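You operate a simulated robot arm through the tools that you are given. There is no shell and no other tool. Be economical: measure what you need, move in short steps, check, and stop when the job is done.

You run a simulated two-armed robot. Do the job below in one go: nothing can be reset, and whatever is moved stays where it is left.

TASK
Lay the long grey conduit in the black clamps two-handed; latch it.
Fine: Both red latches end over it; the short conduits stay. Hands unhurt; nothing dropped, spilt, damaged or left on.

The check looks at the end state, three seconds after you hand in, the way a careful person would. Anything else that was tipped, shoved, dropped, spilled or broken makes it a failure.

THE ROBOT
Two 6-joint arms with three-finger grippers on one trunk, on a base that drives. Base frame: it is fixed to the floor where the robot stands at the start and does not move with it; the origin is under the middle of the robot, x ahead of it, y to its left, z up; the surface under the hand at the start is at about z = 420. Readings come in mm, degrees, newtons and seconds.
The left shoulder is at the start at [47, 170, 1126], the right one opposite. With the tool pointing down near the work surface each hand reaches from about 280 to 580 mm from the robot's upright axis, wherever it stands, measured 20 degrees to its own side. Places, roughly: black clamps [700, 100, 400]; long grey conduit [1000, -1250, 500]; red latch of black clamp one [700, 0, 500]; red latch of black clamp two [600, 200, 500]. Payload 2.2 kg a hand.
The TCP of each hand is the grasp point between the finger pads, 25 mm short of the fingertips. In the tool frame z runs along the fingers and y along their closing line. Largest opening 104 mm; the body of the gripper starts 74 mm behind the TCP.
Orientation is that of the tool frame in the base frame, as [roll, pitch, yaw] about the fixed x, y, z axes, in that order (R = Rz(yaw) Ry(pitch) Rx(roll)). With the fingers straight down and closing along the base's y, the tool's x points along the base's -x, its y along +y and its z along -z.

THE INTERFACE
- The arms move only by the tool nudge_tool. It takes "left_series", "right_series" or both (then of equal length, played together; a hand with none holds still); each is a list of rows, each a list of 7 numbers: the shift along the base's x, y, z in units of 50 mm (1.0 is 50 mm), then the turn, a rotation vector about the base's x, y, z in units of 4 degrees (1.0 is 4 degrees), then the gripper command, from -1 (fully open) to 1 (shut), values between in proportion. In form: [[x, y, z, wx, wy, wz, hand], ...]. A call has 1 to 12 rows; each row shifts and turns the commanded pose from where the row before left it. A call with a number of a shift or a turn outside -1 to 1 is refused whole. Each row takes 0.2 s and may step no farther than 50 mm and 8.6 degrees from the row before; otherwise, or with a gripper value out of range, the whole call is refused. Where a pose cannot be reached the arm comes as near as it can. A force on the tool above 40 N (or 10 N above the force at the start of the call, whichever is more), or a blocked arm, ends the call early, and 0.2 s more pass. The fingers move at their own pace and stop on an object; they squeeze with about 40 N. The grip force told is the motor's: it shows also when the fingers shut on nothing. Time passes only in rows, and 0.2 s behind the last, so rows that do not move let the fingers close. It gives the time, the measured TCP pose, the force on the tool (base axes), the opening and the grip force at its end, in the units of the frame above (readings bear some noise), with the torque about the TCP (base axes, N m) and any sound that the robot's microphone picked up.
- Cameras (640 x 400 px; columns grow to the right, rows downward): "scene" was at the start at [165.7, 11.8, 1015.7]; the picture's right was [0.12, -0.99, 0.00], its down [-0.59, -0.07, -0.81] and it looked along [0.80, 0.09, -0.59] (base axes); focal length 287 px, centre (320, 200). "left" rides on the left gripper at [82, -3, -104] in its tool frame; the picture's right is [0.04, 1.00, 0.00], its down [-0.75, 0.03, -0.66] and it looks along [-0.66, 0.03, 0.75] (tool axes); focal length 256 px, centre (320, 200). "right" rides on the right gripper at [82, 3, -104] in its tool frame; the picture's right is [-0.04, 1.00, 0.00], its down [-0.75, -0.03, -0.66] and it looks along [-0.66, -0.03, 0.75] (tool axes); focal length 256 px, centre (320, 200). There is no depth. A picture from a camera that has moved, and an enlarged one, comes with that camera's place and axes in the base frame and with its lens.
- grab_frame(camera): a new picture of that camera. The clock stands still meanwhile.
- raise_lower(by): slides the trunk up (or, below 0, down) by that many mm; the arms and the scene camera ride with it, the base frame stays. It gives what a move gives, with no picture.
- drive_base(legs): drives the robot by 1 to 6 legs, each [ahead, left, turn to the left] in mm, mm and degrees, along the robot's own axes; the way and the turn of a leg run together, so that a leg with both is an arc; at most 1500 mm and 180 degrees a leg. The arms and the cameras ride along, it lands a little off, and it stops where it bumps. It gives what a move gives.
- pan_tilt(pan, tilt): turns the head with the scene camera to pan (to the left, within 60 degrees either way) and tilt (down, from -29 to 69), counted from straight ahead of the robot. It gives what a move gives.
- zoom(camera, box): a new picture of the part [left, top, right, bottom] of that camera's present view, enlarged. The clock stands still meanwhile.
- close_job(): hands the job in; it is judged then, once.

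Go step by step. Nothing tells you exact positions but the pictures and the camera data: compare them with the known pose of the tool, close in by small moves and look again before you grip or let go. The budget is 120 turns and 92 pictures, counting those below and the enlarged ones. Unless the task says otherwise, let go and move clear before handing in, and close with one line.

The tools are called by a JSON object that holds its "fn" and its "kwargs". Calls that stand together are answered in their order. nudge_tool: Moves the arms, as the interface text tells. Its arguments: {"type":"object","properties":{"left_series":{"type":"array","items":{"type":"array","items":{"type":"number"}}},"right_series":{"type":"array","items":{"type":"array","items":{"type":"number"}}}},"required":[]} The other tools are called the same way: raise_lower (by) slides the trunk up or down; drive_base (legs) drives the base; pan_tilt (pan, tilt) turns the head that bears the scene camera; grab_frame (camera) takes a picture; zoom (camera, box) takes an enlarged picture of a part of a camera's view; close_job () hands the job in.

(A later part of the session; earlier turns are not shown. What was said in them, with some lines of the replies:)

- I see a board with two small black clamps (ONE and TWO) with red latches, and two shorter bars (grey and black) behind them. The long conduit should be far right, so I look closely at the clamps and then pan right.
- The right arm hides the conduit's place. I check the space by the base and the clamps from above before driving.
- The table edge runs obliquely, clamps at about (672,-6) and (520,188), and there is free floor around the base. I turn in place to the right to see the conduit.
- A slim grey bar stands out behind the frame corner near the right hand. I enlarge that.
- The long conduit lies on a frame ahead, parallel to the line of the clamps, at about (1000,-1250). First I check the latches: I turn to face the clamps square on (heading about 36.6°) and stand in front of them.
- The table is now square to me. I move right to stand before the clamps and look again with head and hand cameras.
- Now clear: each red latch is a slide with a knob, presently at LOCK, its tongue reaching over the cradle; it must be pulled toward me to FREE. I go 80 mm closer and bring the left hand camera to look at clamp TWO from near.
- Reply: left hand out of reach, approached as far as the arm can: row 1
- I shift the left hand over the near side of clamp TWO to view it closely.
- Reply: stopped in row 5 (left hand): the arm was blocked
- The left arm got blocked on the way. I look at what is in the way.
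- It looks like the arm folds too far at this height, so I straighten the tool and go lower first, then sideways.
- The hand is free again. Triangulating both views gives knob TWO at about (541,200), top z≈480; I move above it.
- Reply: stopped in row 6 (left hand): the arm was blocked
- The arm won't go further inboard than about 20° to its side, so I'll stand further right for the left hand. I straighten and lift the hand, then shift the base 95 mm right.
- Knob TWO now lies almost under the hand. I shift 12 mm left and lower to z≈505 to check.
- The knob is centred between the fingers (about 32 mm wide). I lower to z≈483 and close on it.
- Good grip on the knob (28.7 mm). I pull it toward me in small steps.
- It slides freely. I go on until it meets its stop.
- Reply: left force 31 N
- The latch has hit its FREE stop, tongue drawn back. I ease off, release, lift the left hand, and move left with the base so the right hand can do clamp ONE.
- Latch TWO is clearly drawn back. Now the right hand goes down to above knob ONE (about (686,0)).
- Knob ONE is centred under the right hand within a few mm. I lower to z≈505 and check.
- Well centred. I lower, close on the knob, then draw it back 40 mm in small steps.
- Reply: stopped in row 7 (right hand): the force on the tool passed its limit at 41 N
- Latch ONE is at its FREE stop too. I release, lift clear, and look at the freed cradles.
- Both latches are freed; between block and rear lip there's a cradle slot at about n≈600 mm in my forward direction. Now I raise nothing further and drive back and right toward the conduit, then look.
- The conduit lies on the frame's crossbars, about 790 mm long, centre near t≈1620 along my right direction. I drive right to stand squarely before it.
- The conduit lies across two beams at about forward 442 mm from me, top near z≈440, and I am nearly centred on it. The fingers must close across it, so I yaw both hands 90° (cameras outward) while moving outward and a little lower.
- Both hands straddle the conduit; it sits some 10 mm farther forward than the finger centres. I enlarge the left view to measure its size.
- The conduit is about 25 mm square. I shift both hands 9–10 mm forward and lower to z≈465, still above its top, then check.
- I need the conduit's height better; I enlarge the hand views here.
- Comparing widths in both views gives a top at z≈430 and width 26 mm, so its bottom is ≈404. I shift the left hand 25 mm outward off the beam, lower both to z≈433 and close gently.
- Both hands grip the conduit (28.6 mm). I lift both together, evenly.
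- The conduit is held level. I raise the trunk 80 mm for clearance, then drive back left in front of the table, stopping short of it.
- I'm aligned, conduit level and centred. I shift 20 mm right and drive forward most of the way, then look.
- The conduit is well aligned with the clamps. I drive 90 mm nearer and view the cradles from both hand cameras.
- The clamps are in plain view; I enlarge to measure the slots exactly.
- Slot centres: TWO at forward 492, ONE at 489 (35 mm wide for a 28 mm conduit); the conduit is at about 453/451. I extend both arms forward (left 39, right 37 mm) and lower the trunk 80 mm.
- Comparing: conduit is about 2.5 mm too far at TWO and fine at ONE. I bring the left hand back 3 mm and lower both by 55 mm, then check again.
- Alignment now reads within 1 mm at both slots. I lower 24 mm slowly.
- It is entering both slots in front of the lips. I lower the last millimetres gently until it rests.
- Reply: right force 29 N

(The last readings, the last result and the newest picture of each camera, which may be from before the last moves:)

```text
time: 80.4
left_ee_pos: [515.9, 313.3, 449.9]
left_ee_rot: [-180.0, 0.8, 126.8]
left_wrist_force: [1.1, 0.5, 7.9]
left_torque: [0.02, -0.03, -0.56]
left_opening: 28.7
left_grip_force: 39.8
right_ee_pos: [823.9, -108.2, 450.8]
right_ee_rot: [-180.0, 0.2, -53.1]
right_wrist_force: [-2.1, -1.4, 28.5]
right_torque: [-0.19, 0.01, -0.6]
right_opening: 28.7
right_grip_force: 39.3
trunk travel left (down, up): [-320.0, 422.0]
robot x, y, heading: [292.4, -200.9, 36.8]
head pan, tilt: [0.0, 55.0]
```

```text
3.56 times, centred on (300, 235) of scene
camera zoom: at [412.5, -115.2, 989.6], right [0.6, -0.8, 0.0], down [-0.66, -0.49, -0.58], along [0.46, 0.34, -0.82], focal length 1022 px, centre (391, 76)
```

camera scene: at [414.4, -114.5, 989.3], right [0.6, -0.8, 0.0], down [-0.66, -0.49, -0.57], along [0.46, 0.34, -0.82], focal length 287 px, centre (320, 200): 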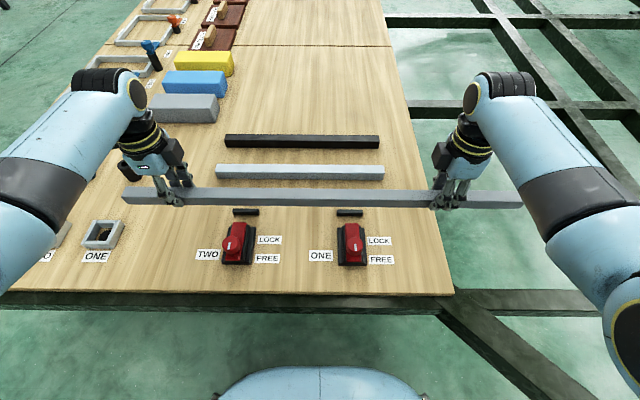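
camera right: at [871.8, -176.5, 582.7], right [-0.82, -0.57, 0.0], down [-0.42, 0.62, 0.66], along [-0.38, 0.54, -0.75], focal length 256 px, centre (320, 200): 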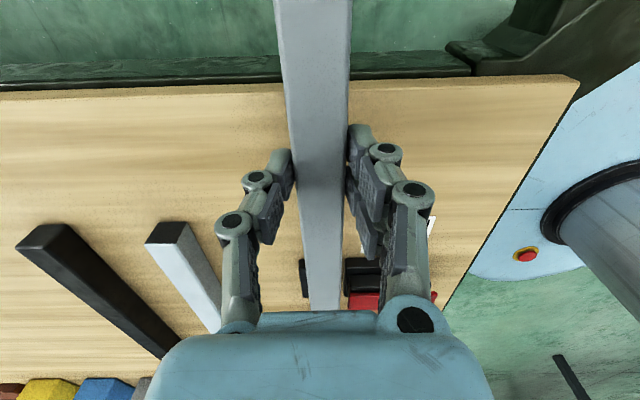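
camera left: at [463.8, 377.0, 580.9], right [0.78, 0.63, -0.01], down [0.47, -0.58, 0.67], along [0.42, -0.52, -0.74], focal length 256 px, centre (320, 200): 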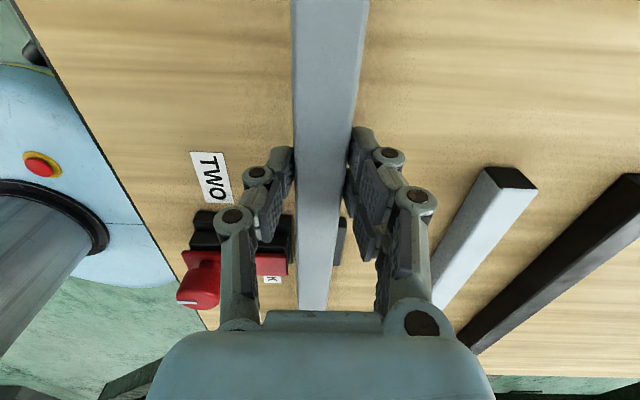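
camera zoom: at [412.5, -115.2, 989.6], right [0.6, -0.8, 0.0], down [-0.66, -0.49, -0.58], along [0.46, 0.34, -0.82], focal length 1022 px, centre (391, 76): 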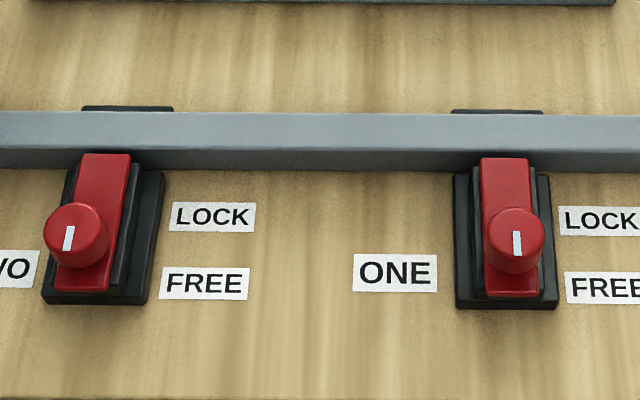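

The conduit rests on the table in both slots (28 N downward contact). I relieve the pressure, open both hands and lift clear, straight up.

{"fn": "nudge_tool", "kwargs": {"left_series": [[0, 0, 0.02, 0, 0, 0, 0.8], [0, 0, 0, 0, 0, 0, 0.3], [0, 0, 0, 0, 0, 0, -0.1], [0, 0, 0, 0, 0, 0, -0.4], [0, 0, 0, 0, 0, 0, -0.4], [0, 0, 0.3, 0, 0, 0, -0.4], [0, 0, 0.6, 0, 0, 0, -0.4], [0, 0, 0.6, 0, 0, 0, -0.4], [0, 0, 0.5, 0, 0, 0, -0.4], [0, 0, 0, 0, 0, 0, -0.4]], "right_series": [[0, 0, 0.05, 0, 0, 0, 0.8], [0, 0, 0, 0, 0, 0, 0.3], [0, 0, 0, 0, 0, 0, -0.1], [0, 0, 0, 0, 0, 0, -0.4], [0, 0, 0, 0, 0, 0, -0.4], [0, 0, 0.3, 0, 0, 0, -0.4], [0, 0, 0.6, 0, 0, 0, -0.4], [0, 0, 0.6, 0, 0, 0, -0.4], [0, 0, 0.5, 0, 0, 0, -0.4], [0, 0, 0, 0, 0, 0, -0.4]]}}

{"fn": "grab_frame", "kwargs": {"camera": "scene"}}

{"fn": "zoom", "kwargs": {"camera": "scene", "box": [210, 180, 390, 290]}}

{"fn": "zoom", "kwargs": {"camera": "left", "box": [180, 100, 420, 300]}}

```text
time: 82.6
left_ee_pos: [515.4, 312.0, 549.3]
left_ee_rot: [-179.7, 0.8, 126.8]
left_wrist_force: [-0.9, -0.3, -0.2]
left_torque: [-0.01, 0.01, -0.02]
left_opening: 73.1
left_grip_force: 0.1
right_ee_pos: [824.6, -107.0, 552.6]
right_ee_rot: [179.8, 0.2, -53.4]
right_wrist_force: [-0.3, -0.4, 0.5]
right_torque: [-0.01, -0.02, 0.03]
right_opening: 72.6
right_grip_force: 0.0
trunk travel left (down, up): [-320.0, 422.0]
robot x, y, heading: [294.1, -209.5, 36.8]
head pan, tilt: [0.0, 55.0]
```

```text
28 pictures are left
camera scene: at [414.3, -114.5, 989.1], right [0.6, -0.8, 0.0], down [-0.66, -0.49, -0.57], along [0.46, 0.34, -0.82], focal length 287 px, centre (320, 200)
```

scene: 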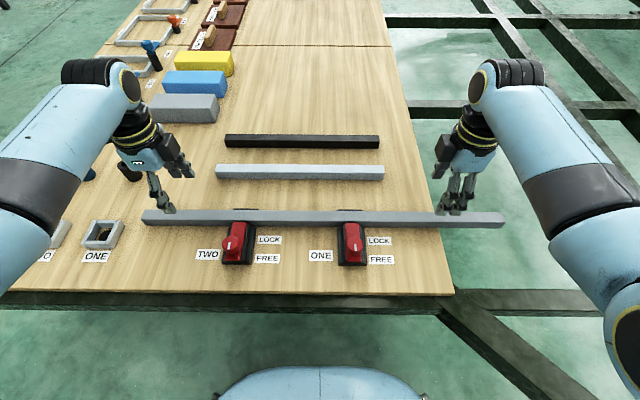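

```text
3.56 times, centred on (300, 235) of scene
camera zoom: at [414.3, -114.5, 989.1], right [0.6, -0.8, 0.0], down [-0.66, -0.49, -0.57], along [0.46, 0.34, -0.82], focal length 1022 px, centre (391, 76)
```

zoom: 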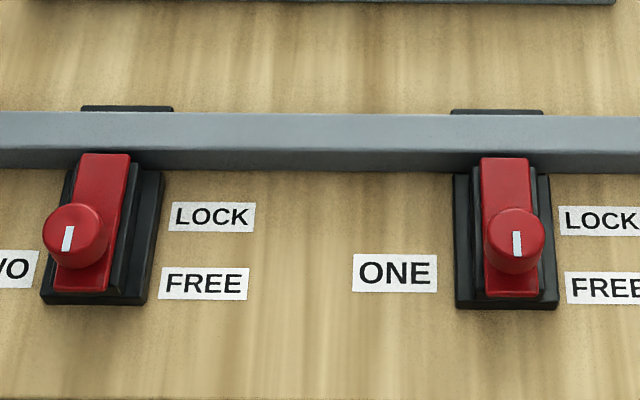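

```text
2.00 times, centred on (300, 200) of left
camera zoom: at [463.0, 377.2, 651.0], right [0.78, 0.63, -0.01], down [0.47, -0.58, 0.67], along [0.42, -0.52, -0.75], focal length 512 px, centre (360, 200)
```

zoom: 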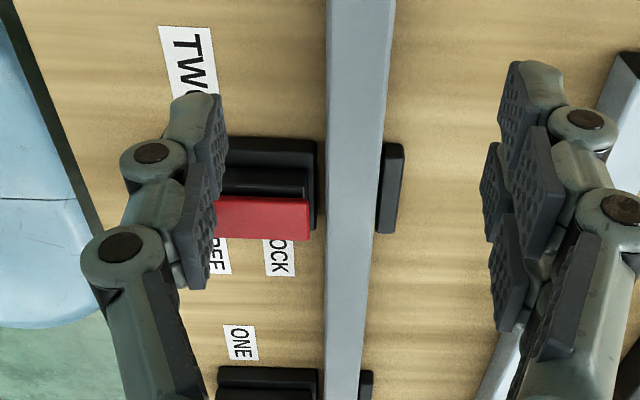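

The conduit lies properly between blocks and lips at both clamps. Now latching: I step the base slightly back and right so the left hand reaches knob TWO comfortably, turning both hands back 90° meanwhile.

{"fn": "drive_base", "kwargs": {"legs": [[-25, -40, 0]]}}

{"fn": "nudge_tool", "kwargs": {"left_series": [[0, 0, 0.1, 0, 0, 1, -0.4], [0, 0, 0.1, 0, 0, 1, -0.4], [0, 0, 0.1, 0, 0, 1, -0.4], [0, 0, 0.1, 0, 0, 1, -0.4], [0, 0, 0, 0, 0, 1, -0.4], [0, 0, 0, 0, 0, 1, -0.4], [0, 0, 0, 0, 0, 1, -0.4], [0, 0, 0, 0, 0, 1, -0.4], [0, 0, 0, 0, 0, 1, -0.4], [0, 0, 0, 0, 0, 1, -0.4], [0, 0, 0, 0, 0, 1, -0.4], [0, 0, 0, 0, 0, 1, -0.4]], "right_series": [[0, 0, 0.1, 0, 0, -1, -0.4], [0, 0, 0.1, 0, 0, -1, -0.4], [0, 0, 0.1, 0, 0, -1, -0.4], [0, 0, 0.1, 0, 0, -1, -0.4], [0, 0, 0, 0, 0, -1, -0.4], [0, 0, 0, 0, 0, -1, -0.4], [0, 0, 0, 0, 0, -1, -0.4], [0, 0, 0, 0, 0, -1, -0.4], [0, 0, 0, 0, 0, -1, -0.4], [0, 0, 0, 0, 0, -1, -0.4], [0, 0, 0, 0, 0, -1, -0.4], [0, 0, 0, 0, 0, -1, -0.4]]}}

{"fn": "nudge_tool", "kwargs": {"left_series": [[-0.02, -0.1, 0, 0, 0, 1, -0.4], [-0.02, -0.17, 0, 0, 0, 1, -0.4], [-0.02, -0.17, 0, 0, 0, 1, -0.4], [-0.02, -0.17, 0, 0, 0, 1, -0.4], [-0.02, -0.17, 0, 0, 0, 1, -0.4], [-0.02, -0.17, 0, 0, 0, 1, -0.4], [-0.02, -0.17, 0, 0, 0, 1, -0.4], [-0.02, -0.17, 0, 0, 0, 1, -0.4], [-0.02, -0.17, 0, 0, 0, 1, -0.4], [-0.02, -0.17, 0, 0, 0, 1, -0.4], [-0.02, -0.1, 0, 0, 0, 0.5, -0.4], [0, 0, 0, 0, 0, 0, -0.4]], "right_series": [[0, 0, 0, 0, 0, -1, -0.4], [0, 0, 0, 0, 0, -1, -0.4], [0, 0, 0, 0, 0, -1, -0.4], [0, 0, 0, 0, 0, -1, -0.4], [0, 0, 0, 0, 0, -1, -0.4], [0, 0, 0, 0, 0, -1, -0.4], [0, 0, 0, 0, 0, -1, -0.4], [0, 0, 0, 0, 0, -1, -0.4], [0, 0, 0, 0, 0, -1, -0.4], [0, 0, 0, 0, 0, -1, -0.4], [0, 0, 0, 0, 0, -0.5, -0.4], [0, 0, 0, 0, 0, 0, -0.4]]}}

{"fn": "grab_frame", "kwargs": {"camera": "left"}}

```text
time: 83.5
left_ee_pos: [520.8, 265.6, 549.4]
left_ee_rot: [-179.9, 0.8, 126.8]
left_wrist_force: [-0.1, -0.1, 1.0]
left_torque: [0.02, -0.02, 0.01]
left_opening: 72.6
left_grip_force: 0.0
right_ee_pos: [827.5, -155.0, 553.2]
right_ee_rot: [179.8, 0.2, -53.2]
right_wrist_force: [0.3, -1.0, -0.1]
right_torque: [0.01, -0.01, 0.01]
right_opening: 72.8
right_grip_force: 0.1
trunk travel left (down, up): [-320.0, 422.0]
robot x, y, heading: [298.2, -253.4, 36.7]
head pan, tilt: [0.0, 55.0]
```

```text
time: 86.1
left_ee_pos: [521.3, 264.7, 569.5]
left_ee_rot: [-179.7, 0.8, 174.8]
left_wrist_force: [-0.3, 0.3, -1.0]
left_torque: [-0.04, 0.03, -0.05]
left_opening: 72.8
left_grip_force: 0.0
right_ee_pos: [829.6, -153.2, 572.0]
right_ee_rot: [179.8, 0.3, -101.3]
right_wrist_force: [0.3, 0.1, -0.4]
right_torque: [0.01, -0.01, -0.02]
right_opening: 73.0
right_grip_force: 0.1
trunk travel left (down, up): [-320.0, 422.0]
robot x, y, heading: [296.1, -252.6, 36.8]
head pan, tilt: [0.0, 55.0]
```

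```text
time: 88.7
left_ee_pos: [509.8, 179.0, 570.4]
left_ee_rot: [-179.8, 0.9, -143.2]
left_wrist_force: [-0.2, -0.9, -0.1]
left_torque: [0.0, 0.01, -0.03]
left_opening: 72.7
left_grip_force: 0.1
right_ee_pos: [828.5, -153.8, 572.5]
right_ee_rot: [179.8, 0.3, -143.3]
right_wrist_force: [0.0, -0.2, 0.0]
right_torque: [0.0, 0.04, 0.0]
right_opening: 72.6
right_grip_force: 0.1
trunk travel left (down, up): [-320.0, 422.0]
robot x, y, heading: [297.8, -253.9, 37.0]
head pan, tilt: [0.0, 55.0]
```

```text
25 pictures are left
camera left: at [443.5, 126.6, 670.9], right [-0.63, 0.78, 0.0], down [0.58, 0.47, 0.67], along [0.52, 0.42, -0.75], focal length 256 px, centre (320, 200)
```

left: 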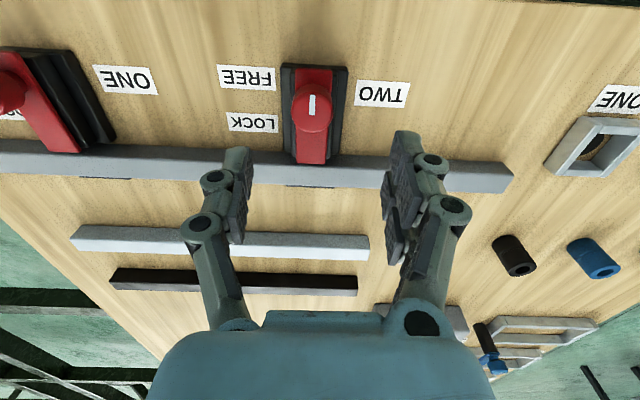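

Knob TWO is right where I left it. I descend over it, grip it, and look.

{"fn": "nudge_tool", "kwargs": {"left_series": [[-0.05, -0.19, -0.3, 0, 0, 0, -0.4], [0, 0, -0.5, 0, 0, 0, -0.4], [0, 0, -0.5, 0, 0, 0, -0.4], [0, 0, -0.43, 0, 0, 0, -0.4], [0, 0, 0, 0, 0, 0, -0.4], [0, 0, 0, 0, 0, 0, 0.2], [0, 0, 0, 0, 0, 0, 0.7], [0, 0, 0, 0, 0, 0, 0.7]]}}

{"fn": "grab_frame", "kwargs": {"camera": "left"}}

```text
time: 90.5
left_ee_pos: [507.3, 169.6, 483.8]
left_ee_rot: [-179.7, 0.7, -143.2]
left_wrist_force: [2.3, -3.2, -1.4]
left_torque: [0.0, -0.13, 0.03]
left_opening: 28.6
left_grip_force: 45.0
right_ee_pos: [829.5, -155.2, 571.4]
right_ee_rot: [179.7, 0.3, -143.4]
right_wrist_force: [0.2, 0.0, -0.8]
right_torque: [-0.01, 0.02, 0.03]
right_opening: 73.0
right_grip_force: 0.0
trunk travel left (down, up): [-320.0, 422.0]
robot x, y, heading: [297.3, -251.3, 36.9]
head pan, tilt: [0.0, 55.0]
```

```text
24 pictures are left
camera left: at [440.9, 116.9, 584.4], right [-0.63, 0.78, -0.01], down [0.58, 0.47, 0.67], along [0.52, 0.42, -0.75], focal length 256 px, centre (320, 200)
```

left: 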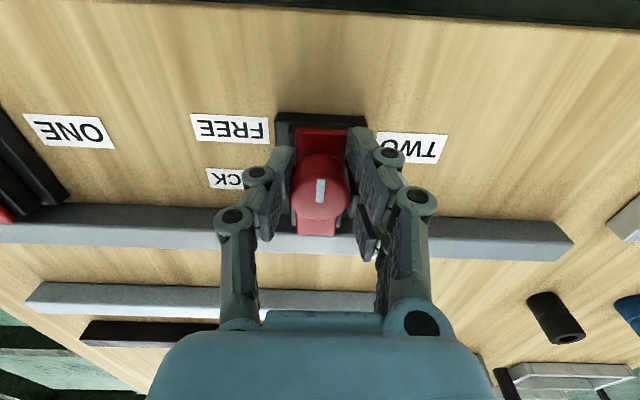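

Gripped. I push the latch forward over the conduit in small steps.

{"fn": "nudge_tool", "kwargs": {"left_series": [[0.13, 0.097, 0, 0, 0, 0, 0.7], [0.13, 0.097, 0, 0, 0, 0, 0.7], [0.13, 0.097, 0, 0, 0, 0, 0.7], [0.13, 0.097, 0, 0, 0, 0, 0.7], [0.13, 0.097, 0, 0, 0, 0, 0.7], [0.05, 0.037, 0, 0, 0, 0, 0.7], [0, 0, 0, 0, 0, 0, 0.7]]}}

{"fn": "grab_frame", "kwargs": {"camera": "left"}}

```text
time: 92.1
left_ee_pos: [540.1, 192.9, 481.3]
left_ee_rot: [-179.7, 0.5, -143.3]
left_wrist_force: [-10.1, -22.8, 2.6]
left_torque: [-0.38, 0.13, 0.01]
left_opening: 28.7
left_grip_force: 44.9
right_ee_pos: [828.8, -154.1, 571.7]
right_ee_rot: [179.8, 0.2, -143.3]
right_wrist_force: [0.0, 1.0, 0.3]
right_torque: [-0.03, 0.03, 0.04]
right_opening: 72.7
right_grip_force: 0.0
trunk travel left (down, up): [-320.0, 422.0]
robot x, y, heading: [295.5, -250.1, 36.8]
head pan, tilt: [0.0, 55.0]
```

```text
23 pictures are left
camera left: at [474.3, 141.3, 584.7], right [-0.63, 0.78, -0.01], down [0.58, 0.47, 0.66], along [0.52, 0.41, -0.75], focal length 256 px, centre (320, 200)
```

left: 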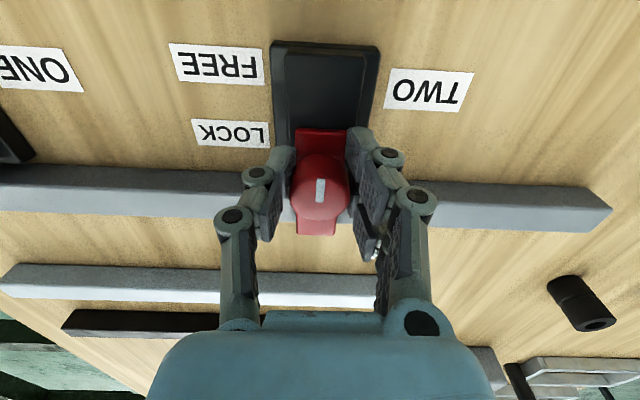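

Latch TWO reached its LOCK stop with the tongue over the conduit. I release, lift, and move left so the right hand can latch ONE.

{"fn": "nudge_tool", "kwargs": {"left_series": [[-0.05, -0.05, 0, 0, 0, 0, 0.7], [0, 0, 0, 0, 0, 0, 0], [0, 0, 0, 0, 0, 0, -0.4], [0, 0, 0, 0, 0, 0, -0.4], [0, 0, 0.6, 0, 0, 0, -0.4], [0, 0, 0.9, 0, 0, 0, -0.4], [0, 0, 0.5, 0, 0, 0, -0.4], [0, 0, 0, 0, 0, 0, -0.4]]}}

{"fn": "drive_base", "kwargs": {"legs": [[0, 185, 0]]}}

{"fn": "grab_frame", "kwargs": {"camera": "scene"}}

```text
time: 93.9
left_ee_pos: [538.7, 193.1, 584.0]
left_ee_rot: [-179.9, 0.8, -143.2]
left_wrist_force: [0.3, 0.8, 0.4]
left_torque: [-0.02, 0.0, 0.0]
left_opening: 72.7
left_grip_force: 0.2
right_ee_pos: [829.2, -154.9, 572.0]
right_ee_rot: [179.8, 0.3, -143.3]
right_wrist_force: [0.0, 0.2, -0.5]
right_torque: [-0.01, 0.03, 0.0]
right_opening: 72.9
right_grip_force: 0.1
trunk travel left (down, up): [-320.0, 422.0]
robot x, y, heading: [298.0, -255.1, 36.7]
head pan, tilt: [0.0, 55.0]
```

```text
time: 95.5
left_ee_pos: [427.8, 342.1, 583.8]
left_ee_rot: [-179.8, 0.9, -143.2]
left_wrist_force: [0.0, 0.8, -0.3]
left_torque: [0.0, -0.02, 0.01]
left_opening: 73.0
left_grip_force: 0.1
right_ee_pos: [717.8, -5.6, 571.7]
right_ee_rot: [179.8, 0.3, -143.2]
right_wrist_force: [-0.9, 0.7, -0.2]
right_torque: [-0.03, 0.02, 0.01]
right_opening: 72.7
right_grip_force: 0.0
trunk travel left (down, up): [-320.0, 422.0]
robot x, y, heading: [184.9, -102.9, 36.8]
head pan, tilt: [0.0, 55.0]
```

```text
22 pictures are left
camera scene: at [306.4, -12.3, 989.2], right [0.6, -0.8, 0.0], down [-0.66, -0.49, -0.57], along [0.46, 0.34, -0.82], focal length 287 px, centre (320, 200)
```

scene: 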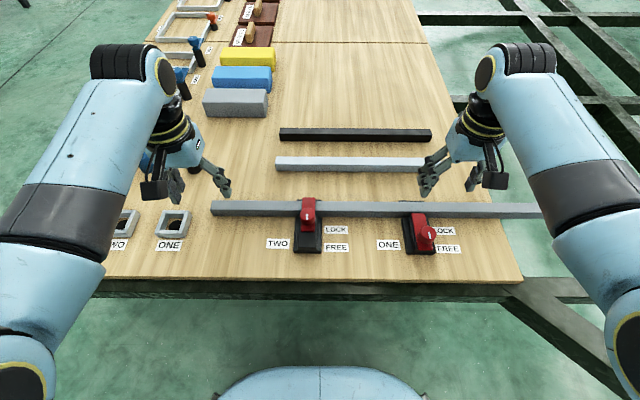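

Latch TWO is over the conduit. Now the right hand moves back above knob ONE (about (651,-23)).

{"fn": "nudge_tool", "kwargs": {"right_series": [[-0.35, -0.09, 0, 0, 0, 0, -0.4], [-0.35, -0.09, 0, 0, 0, 0, -0.4], [-0.35, -0.09, 0, 0, 0, 0, -0.4], [-0.29, -0.09, 0, 0, 0, 0, -0.4], [0, 0, 0, 0, 0, 0, -0.4]]}}

{"fn": "grab_frame", "kwargs": {"camera": "right"}}

```text
time: 96.7
left_ee_pos: [427.9, 342.4, 582.6]
left_ee_rot: [-179.8, 0.7, -143.1]
left_wrist_force: [-0.8, -1.4, -1.1]
left_torque: [0.03, -0.02, -0.04]
left_opening: 72.6
left_grip_force: 0.1
right_ee_pos: [650.5, -23.2, 572.9]
right_ee_rot: [179.8, 0.3, -143.2]
right_wrist_force: [0.5, -0.6, -0.1]
right_torque: [0.0, -0.03, 0.01]
right_opening: 72.8
right_grip_force: 0.0
trunk travel left (down, up): [-320.0, 422.0]
robot x, y, heading: [184.0, -107.2, 36.7]
head pan, tilt: [0.0, 55.0]
```

```text
21 pictures are left
camera right: at [582.5, -71.7, 675.8], right [-0.57, 0.82, 0.0], down [0.62, 0.42, 0.66], along [0.54, 0.38, -0.75], focal length 256 px, centre (320, 200)
```

right: 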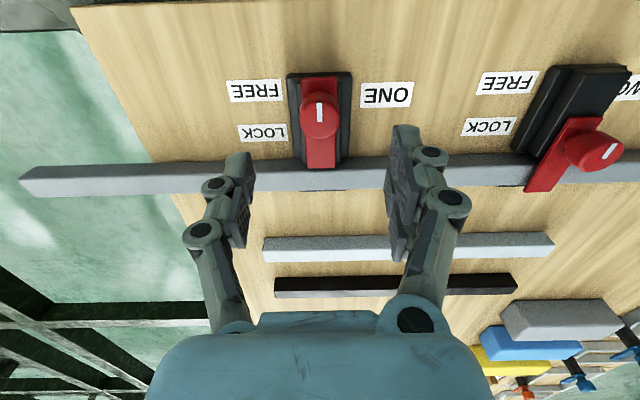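

Knob ONE is centred between the fingers as before. I descend, grip, and push it forward to LOCK.

{"fn": "nudge_tool", "kwargs": {"right_series": [[0, 0, -0.4, 0, 0, 0, -0.4], [0, 0, -0.5, 0, 0, 0, -0.4], [0, 0, -0.5, 0, 0, 0, -0.4], [0, 0, -0.38, 0, 0, 0, -0.4], [0, 0, 0, 0, 0, 0, -0.4], [0, 0, 0, 0, 0, 0, 0.2], [0, 0, 0, 0, 0, 0, 0.7], [0, 0, 0, 0, 0, 0, 0.7]]}}

{"fn": "nudge_tool", "kwargs": {"right_series": [[0.13, 0.096, 0, 0, 0, 0, 0.7], [0.13, 0.096, 0, 0, 0, 0, 0.7], [0.13, 0.096, 0, 0, 0, 0, 0.7], [0.13, 0.096, 0, 0, 0, 0, 0.7], [0.13, 0.096, 0, 0, 0, 0, 0.7], [0.05, 0.037, 0, 0, 0, 0, 0.7], [0, 0, 0, 0, 0, 0, 0.7]]}}

{"fn": "grab_frame", "kwargs": {"camera": "right"}}

```text
time: 98.5
left_ee_pos: [428.1, 341.8, 583.2]
left_ee_rot: [-179.8, 0.8, -143.2]
left_wrist_force: [0.9, -0.5, 0.2]
left_torque: [-0.01, -0.01, 0.0]
left_opening: 72.9
left_grip_force: 0.1
right_ee_pos: [649.3, -23.4, 483.5]
right_ee_rot: [179.9, 0.3, -143.2]
right_wrist_force: [1.7, -1.7, -0.3]
right_torque: [-0.07, 0.05, 0.16]
right_opening: 28.4
right_grip_force: 45.3
trunk travel left (down, up): [-320.0, 422.0]
robot x, y, heading: [186.6, -102.3, 36.5]
head pan, tilt: [0.0, 55.0]
```

```text
time: 100.1
left_ee_pos: [429.0, 341.1, 584.4]
left_ee_rot: [-179.8, 0.9, -143.3]
left_wrist_force: [-0.6, -0.3, -0.2]
left_torque: [0.03, 0.02, -0.04]
left_opening: 72.8
left_grip_force: 0.1
right_ee_pos: [683.3, 0.3, 482.8]
right_ee_rot: [179.8, 0.1, -143.3]
right_wrist_force: [-7.5, -18.8, 11.2]
right_torque: [-0.31, 0.24, -0.05]
right_opening: 28.1
right_grip_force: 44.7
trunk travel left (down, up): [-320.0, 422.0]
robot x, y, heading: [187.6, -105.6, 37.0]
head pan, tilt: [0.0, 55.0]
```

```text
20 pictures are left
camera right: at [616.1, -47.2, 586.8], right [-0.57, 0.82, 0.0], down [0.62, 0.42, 0.66], along [0.54, 0.37, -0.75], focal length 256 px, centre (320, 200)
```

right: 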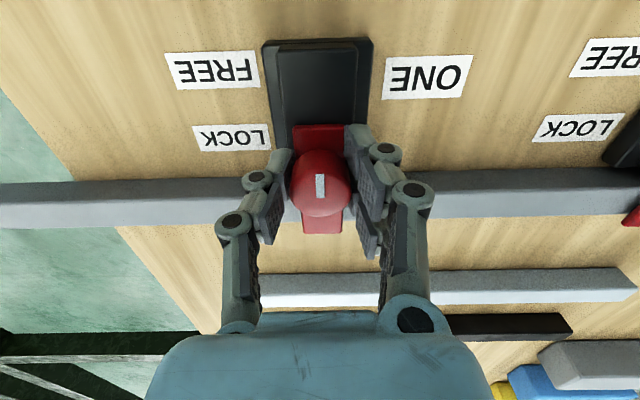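

Latch ONE is at its stop, tongue over the conduit. I release, lift clear, back the base off a little and check everything.

{"fn": "nudge_tool", "kwargs": {"right_series": [[-0.05, -0.04, 0, 0, 0, 0, 0.7], [0, 0, 0, 0, 0, 0, 0], [0, 0, 0, 0, 0, 0, -0.4], [0, 0, 0, 0, 0, 0, -0.4], [0, 0, 0.6, 0, 0, 0, -0.4], [0, 0, 0.9, 0, 0, 0, -0.4], [0, 0, 0.6, 0, 0, 0, -0.4], [0, 0, 0, 0, 0, 0, -0.4]]}}

{"fn": "drive_base", "kwargs": {"legs": [[-200, 0, 0]]}}

{"fn": "pan_tilt", "kwargs": {"pan": -10, "tilt": 40}}

{"fn": "grab_frame", "kwargs": {"camera": "scene"}}

{"fn": "zoom", "kwargs": {"camera": "scene", "box": [200, 140, 460, 300]}}

```text
time: 101.9
left_ee_pos: [429.2, 341.8, 583.2]
left_ee_rot: [-179.8, 0.7, -143.2]
left_wrist_force: [-0.4, 0.8, 0.4]
left_torque: [0.0, -0.04, -0.01]
left_opening: 72.7
left_grip_force: 0.2
right_ee_pos: [682.6, -0.0, 587.6]
right_ee_rot: [179.9, 0.1, -143.1]
right_wrist_force: [0.1, 0.0, -0.6]
right_torque: [-0.07, -0.01, 0.04]
right_opening: 72.8
right_grip_force: 0.1
trunk travel left (down, up): [-320.0, 422.0]
robot x, y, heading: [187.5, -104.6, 36.5]
head pan, tilt: [0.0, 55.0]
```

```text
time: 103.5
left_ee_pos: [266.8, 221.8, 583.3]
left_ee_rot: [-179.8, 0.9, -143.2]
left_wrist_force: [-0.3, 0.5, 0.6]
left_torque: [0.04, -0.02, 0.0]
left_opening: 73.0
left_grip_force: 0.2
right_ee_pos: [522.0, -120.2, 588.8]
right_ee_rot: [179.9, 0.2, -143.1]
right_wrist_force: [0.9, 0.3, 0.5]
right_torque: [0.01, -0.03, -0.01]
right_opening: 72.7
right_grip_force: 0.1
trunk travel left (down, up): [-320.0, 422.0]
robot x, y, heading: [24.3, -225.3, 37.1]
head pan, tilt: [0.0, 55.0]
```

```text
time: 104.2
left_ee_pos: [265.5, 222.0, 582.8]
left_ee_rot: [-179.8, 0.7, -143.2]
left_wrist_force: [-0.8, -0.4, -0.7]
left_torque: [-0.02, 0.03, -0.01]
left_opening: 72.6
left_grip_force: 0.1
right_ee_pos: [521.4, -119.8, 588.2]
right_ee_rot: [179.8, 0.3, -143.2]
right_wrist_force: [0.1, -0.4, 0.8]
right_torque: [-0.02, 0.01, 0.0]
right_opening: 72.7
right_grip_force: 0.1
trunk travel left (down, up): [-320.0, 422.0]
robot x, y, heading: [23.9, -225.7, 36.6]
head pan, tilt: [-10.0, 40.0]
```

```text
19 pictures are left
camera scene: at [163.3, -138.3, 1009.8], right [0.45, -0.89, 0.0], down [-0.57, -0.29, -0.77], along [0.68, 0.35, -0.64], focal length 287 px, centre (320, 200)
```

scene: 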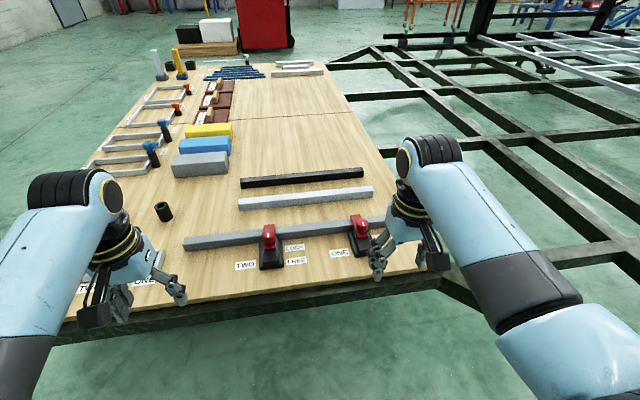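

```text
2.46 times, centred on (330, 220) of scene
camera zoom: at [163.3, -138.3, 1009.8], right [0.45, -0.89, 0.0], down [-0.57, -0.29, -0.77], along [0.68, 0.35, -0.64], focal length 708 px, centre (295, 151)
```

zoom: 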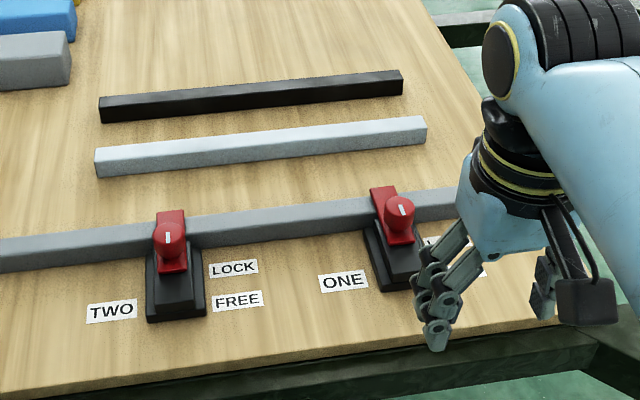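

Both red latches sit over the long conduit at LOCK, the short bars are untouched, and both hands are open and clear. I hand in.

{"fn": "close_job", "kwargs": {}}

```text
The job is handed in.
```

The long grey conduit lies in both black clamps with both red latches locked over it. The short conduits weren't moved, nothing was dropped, and both hands are clear.
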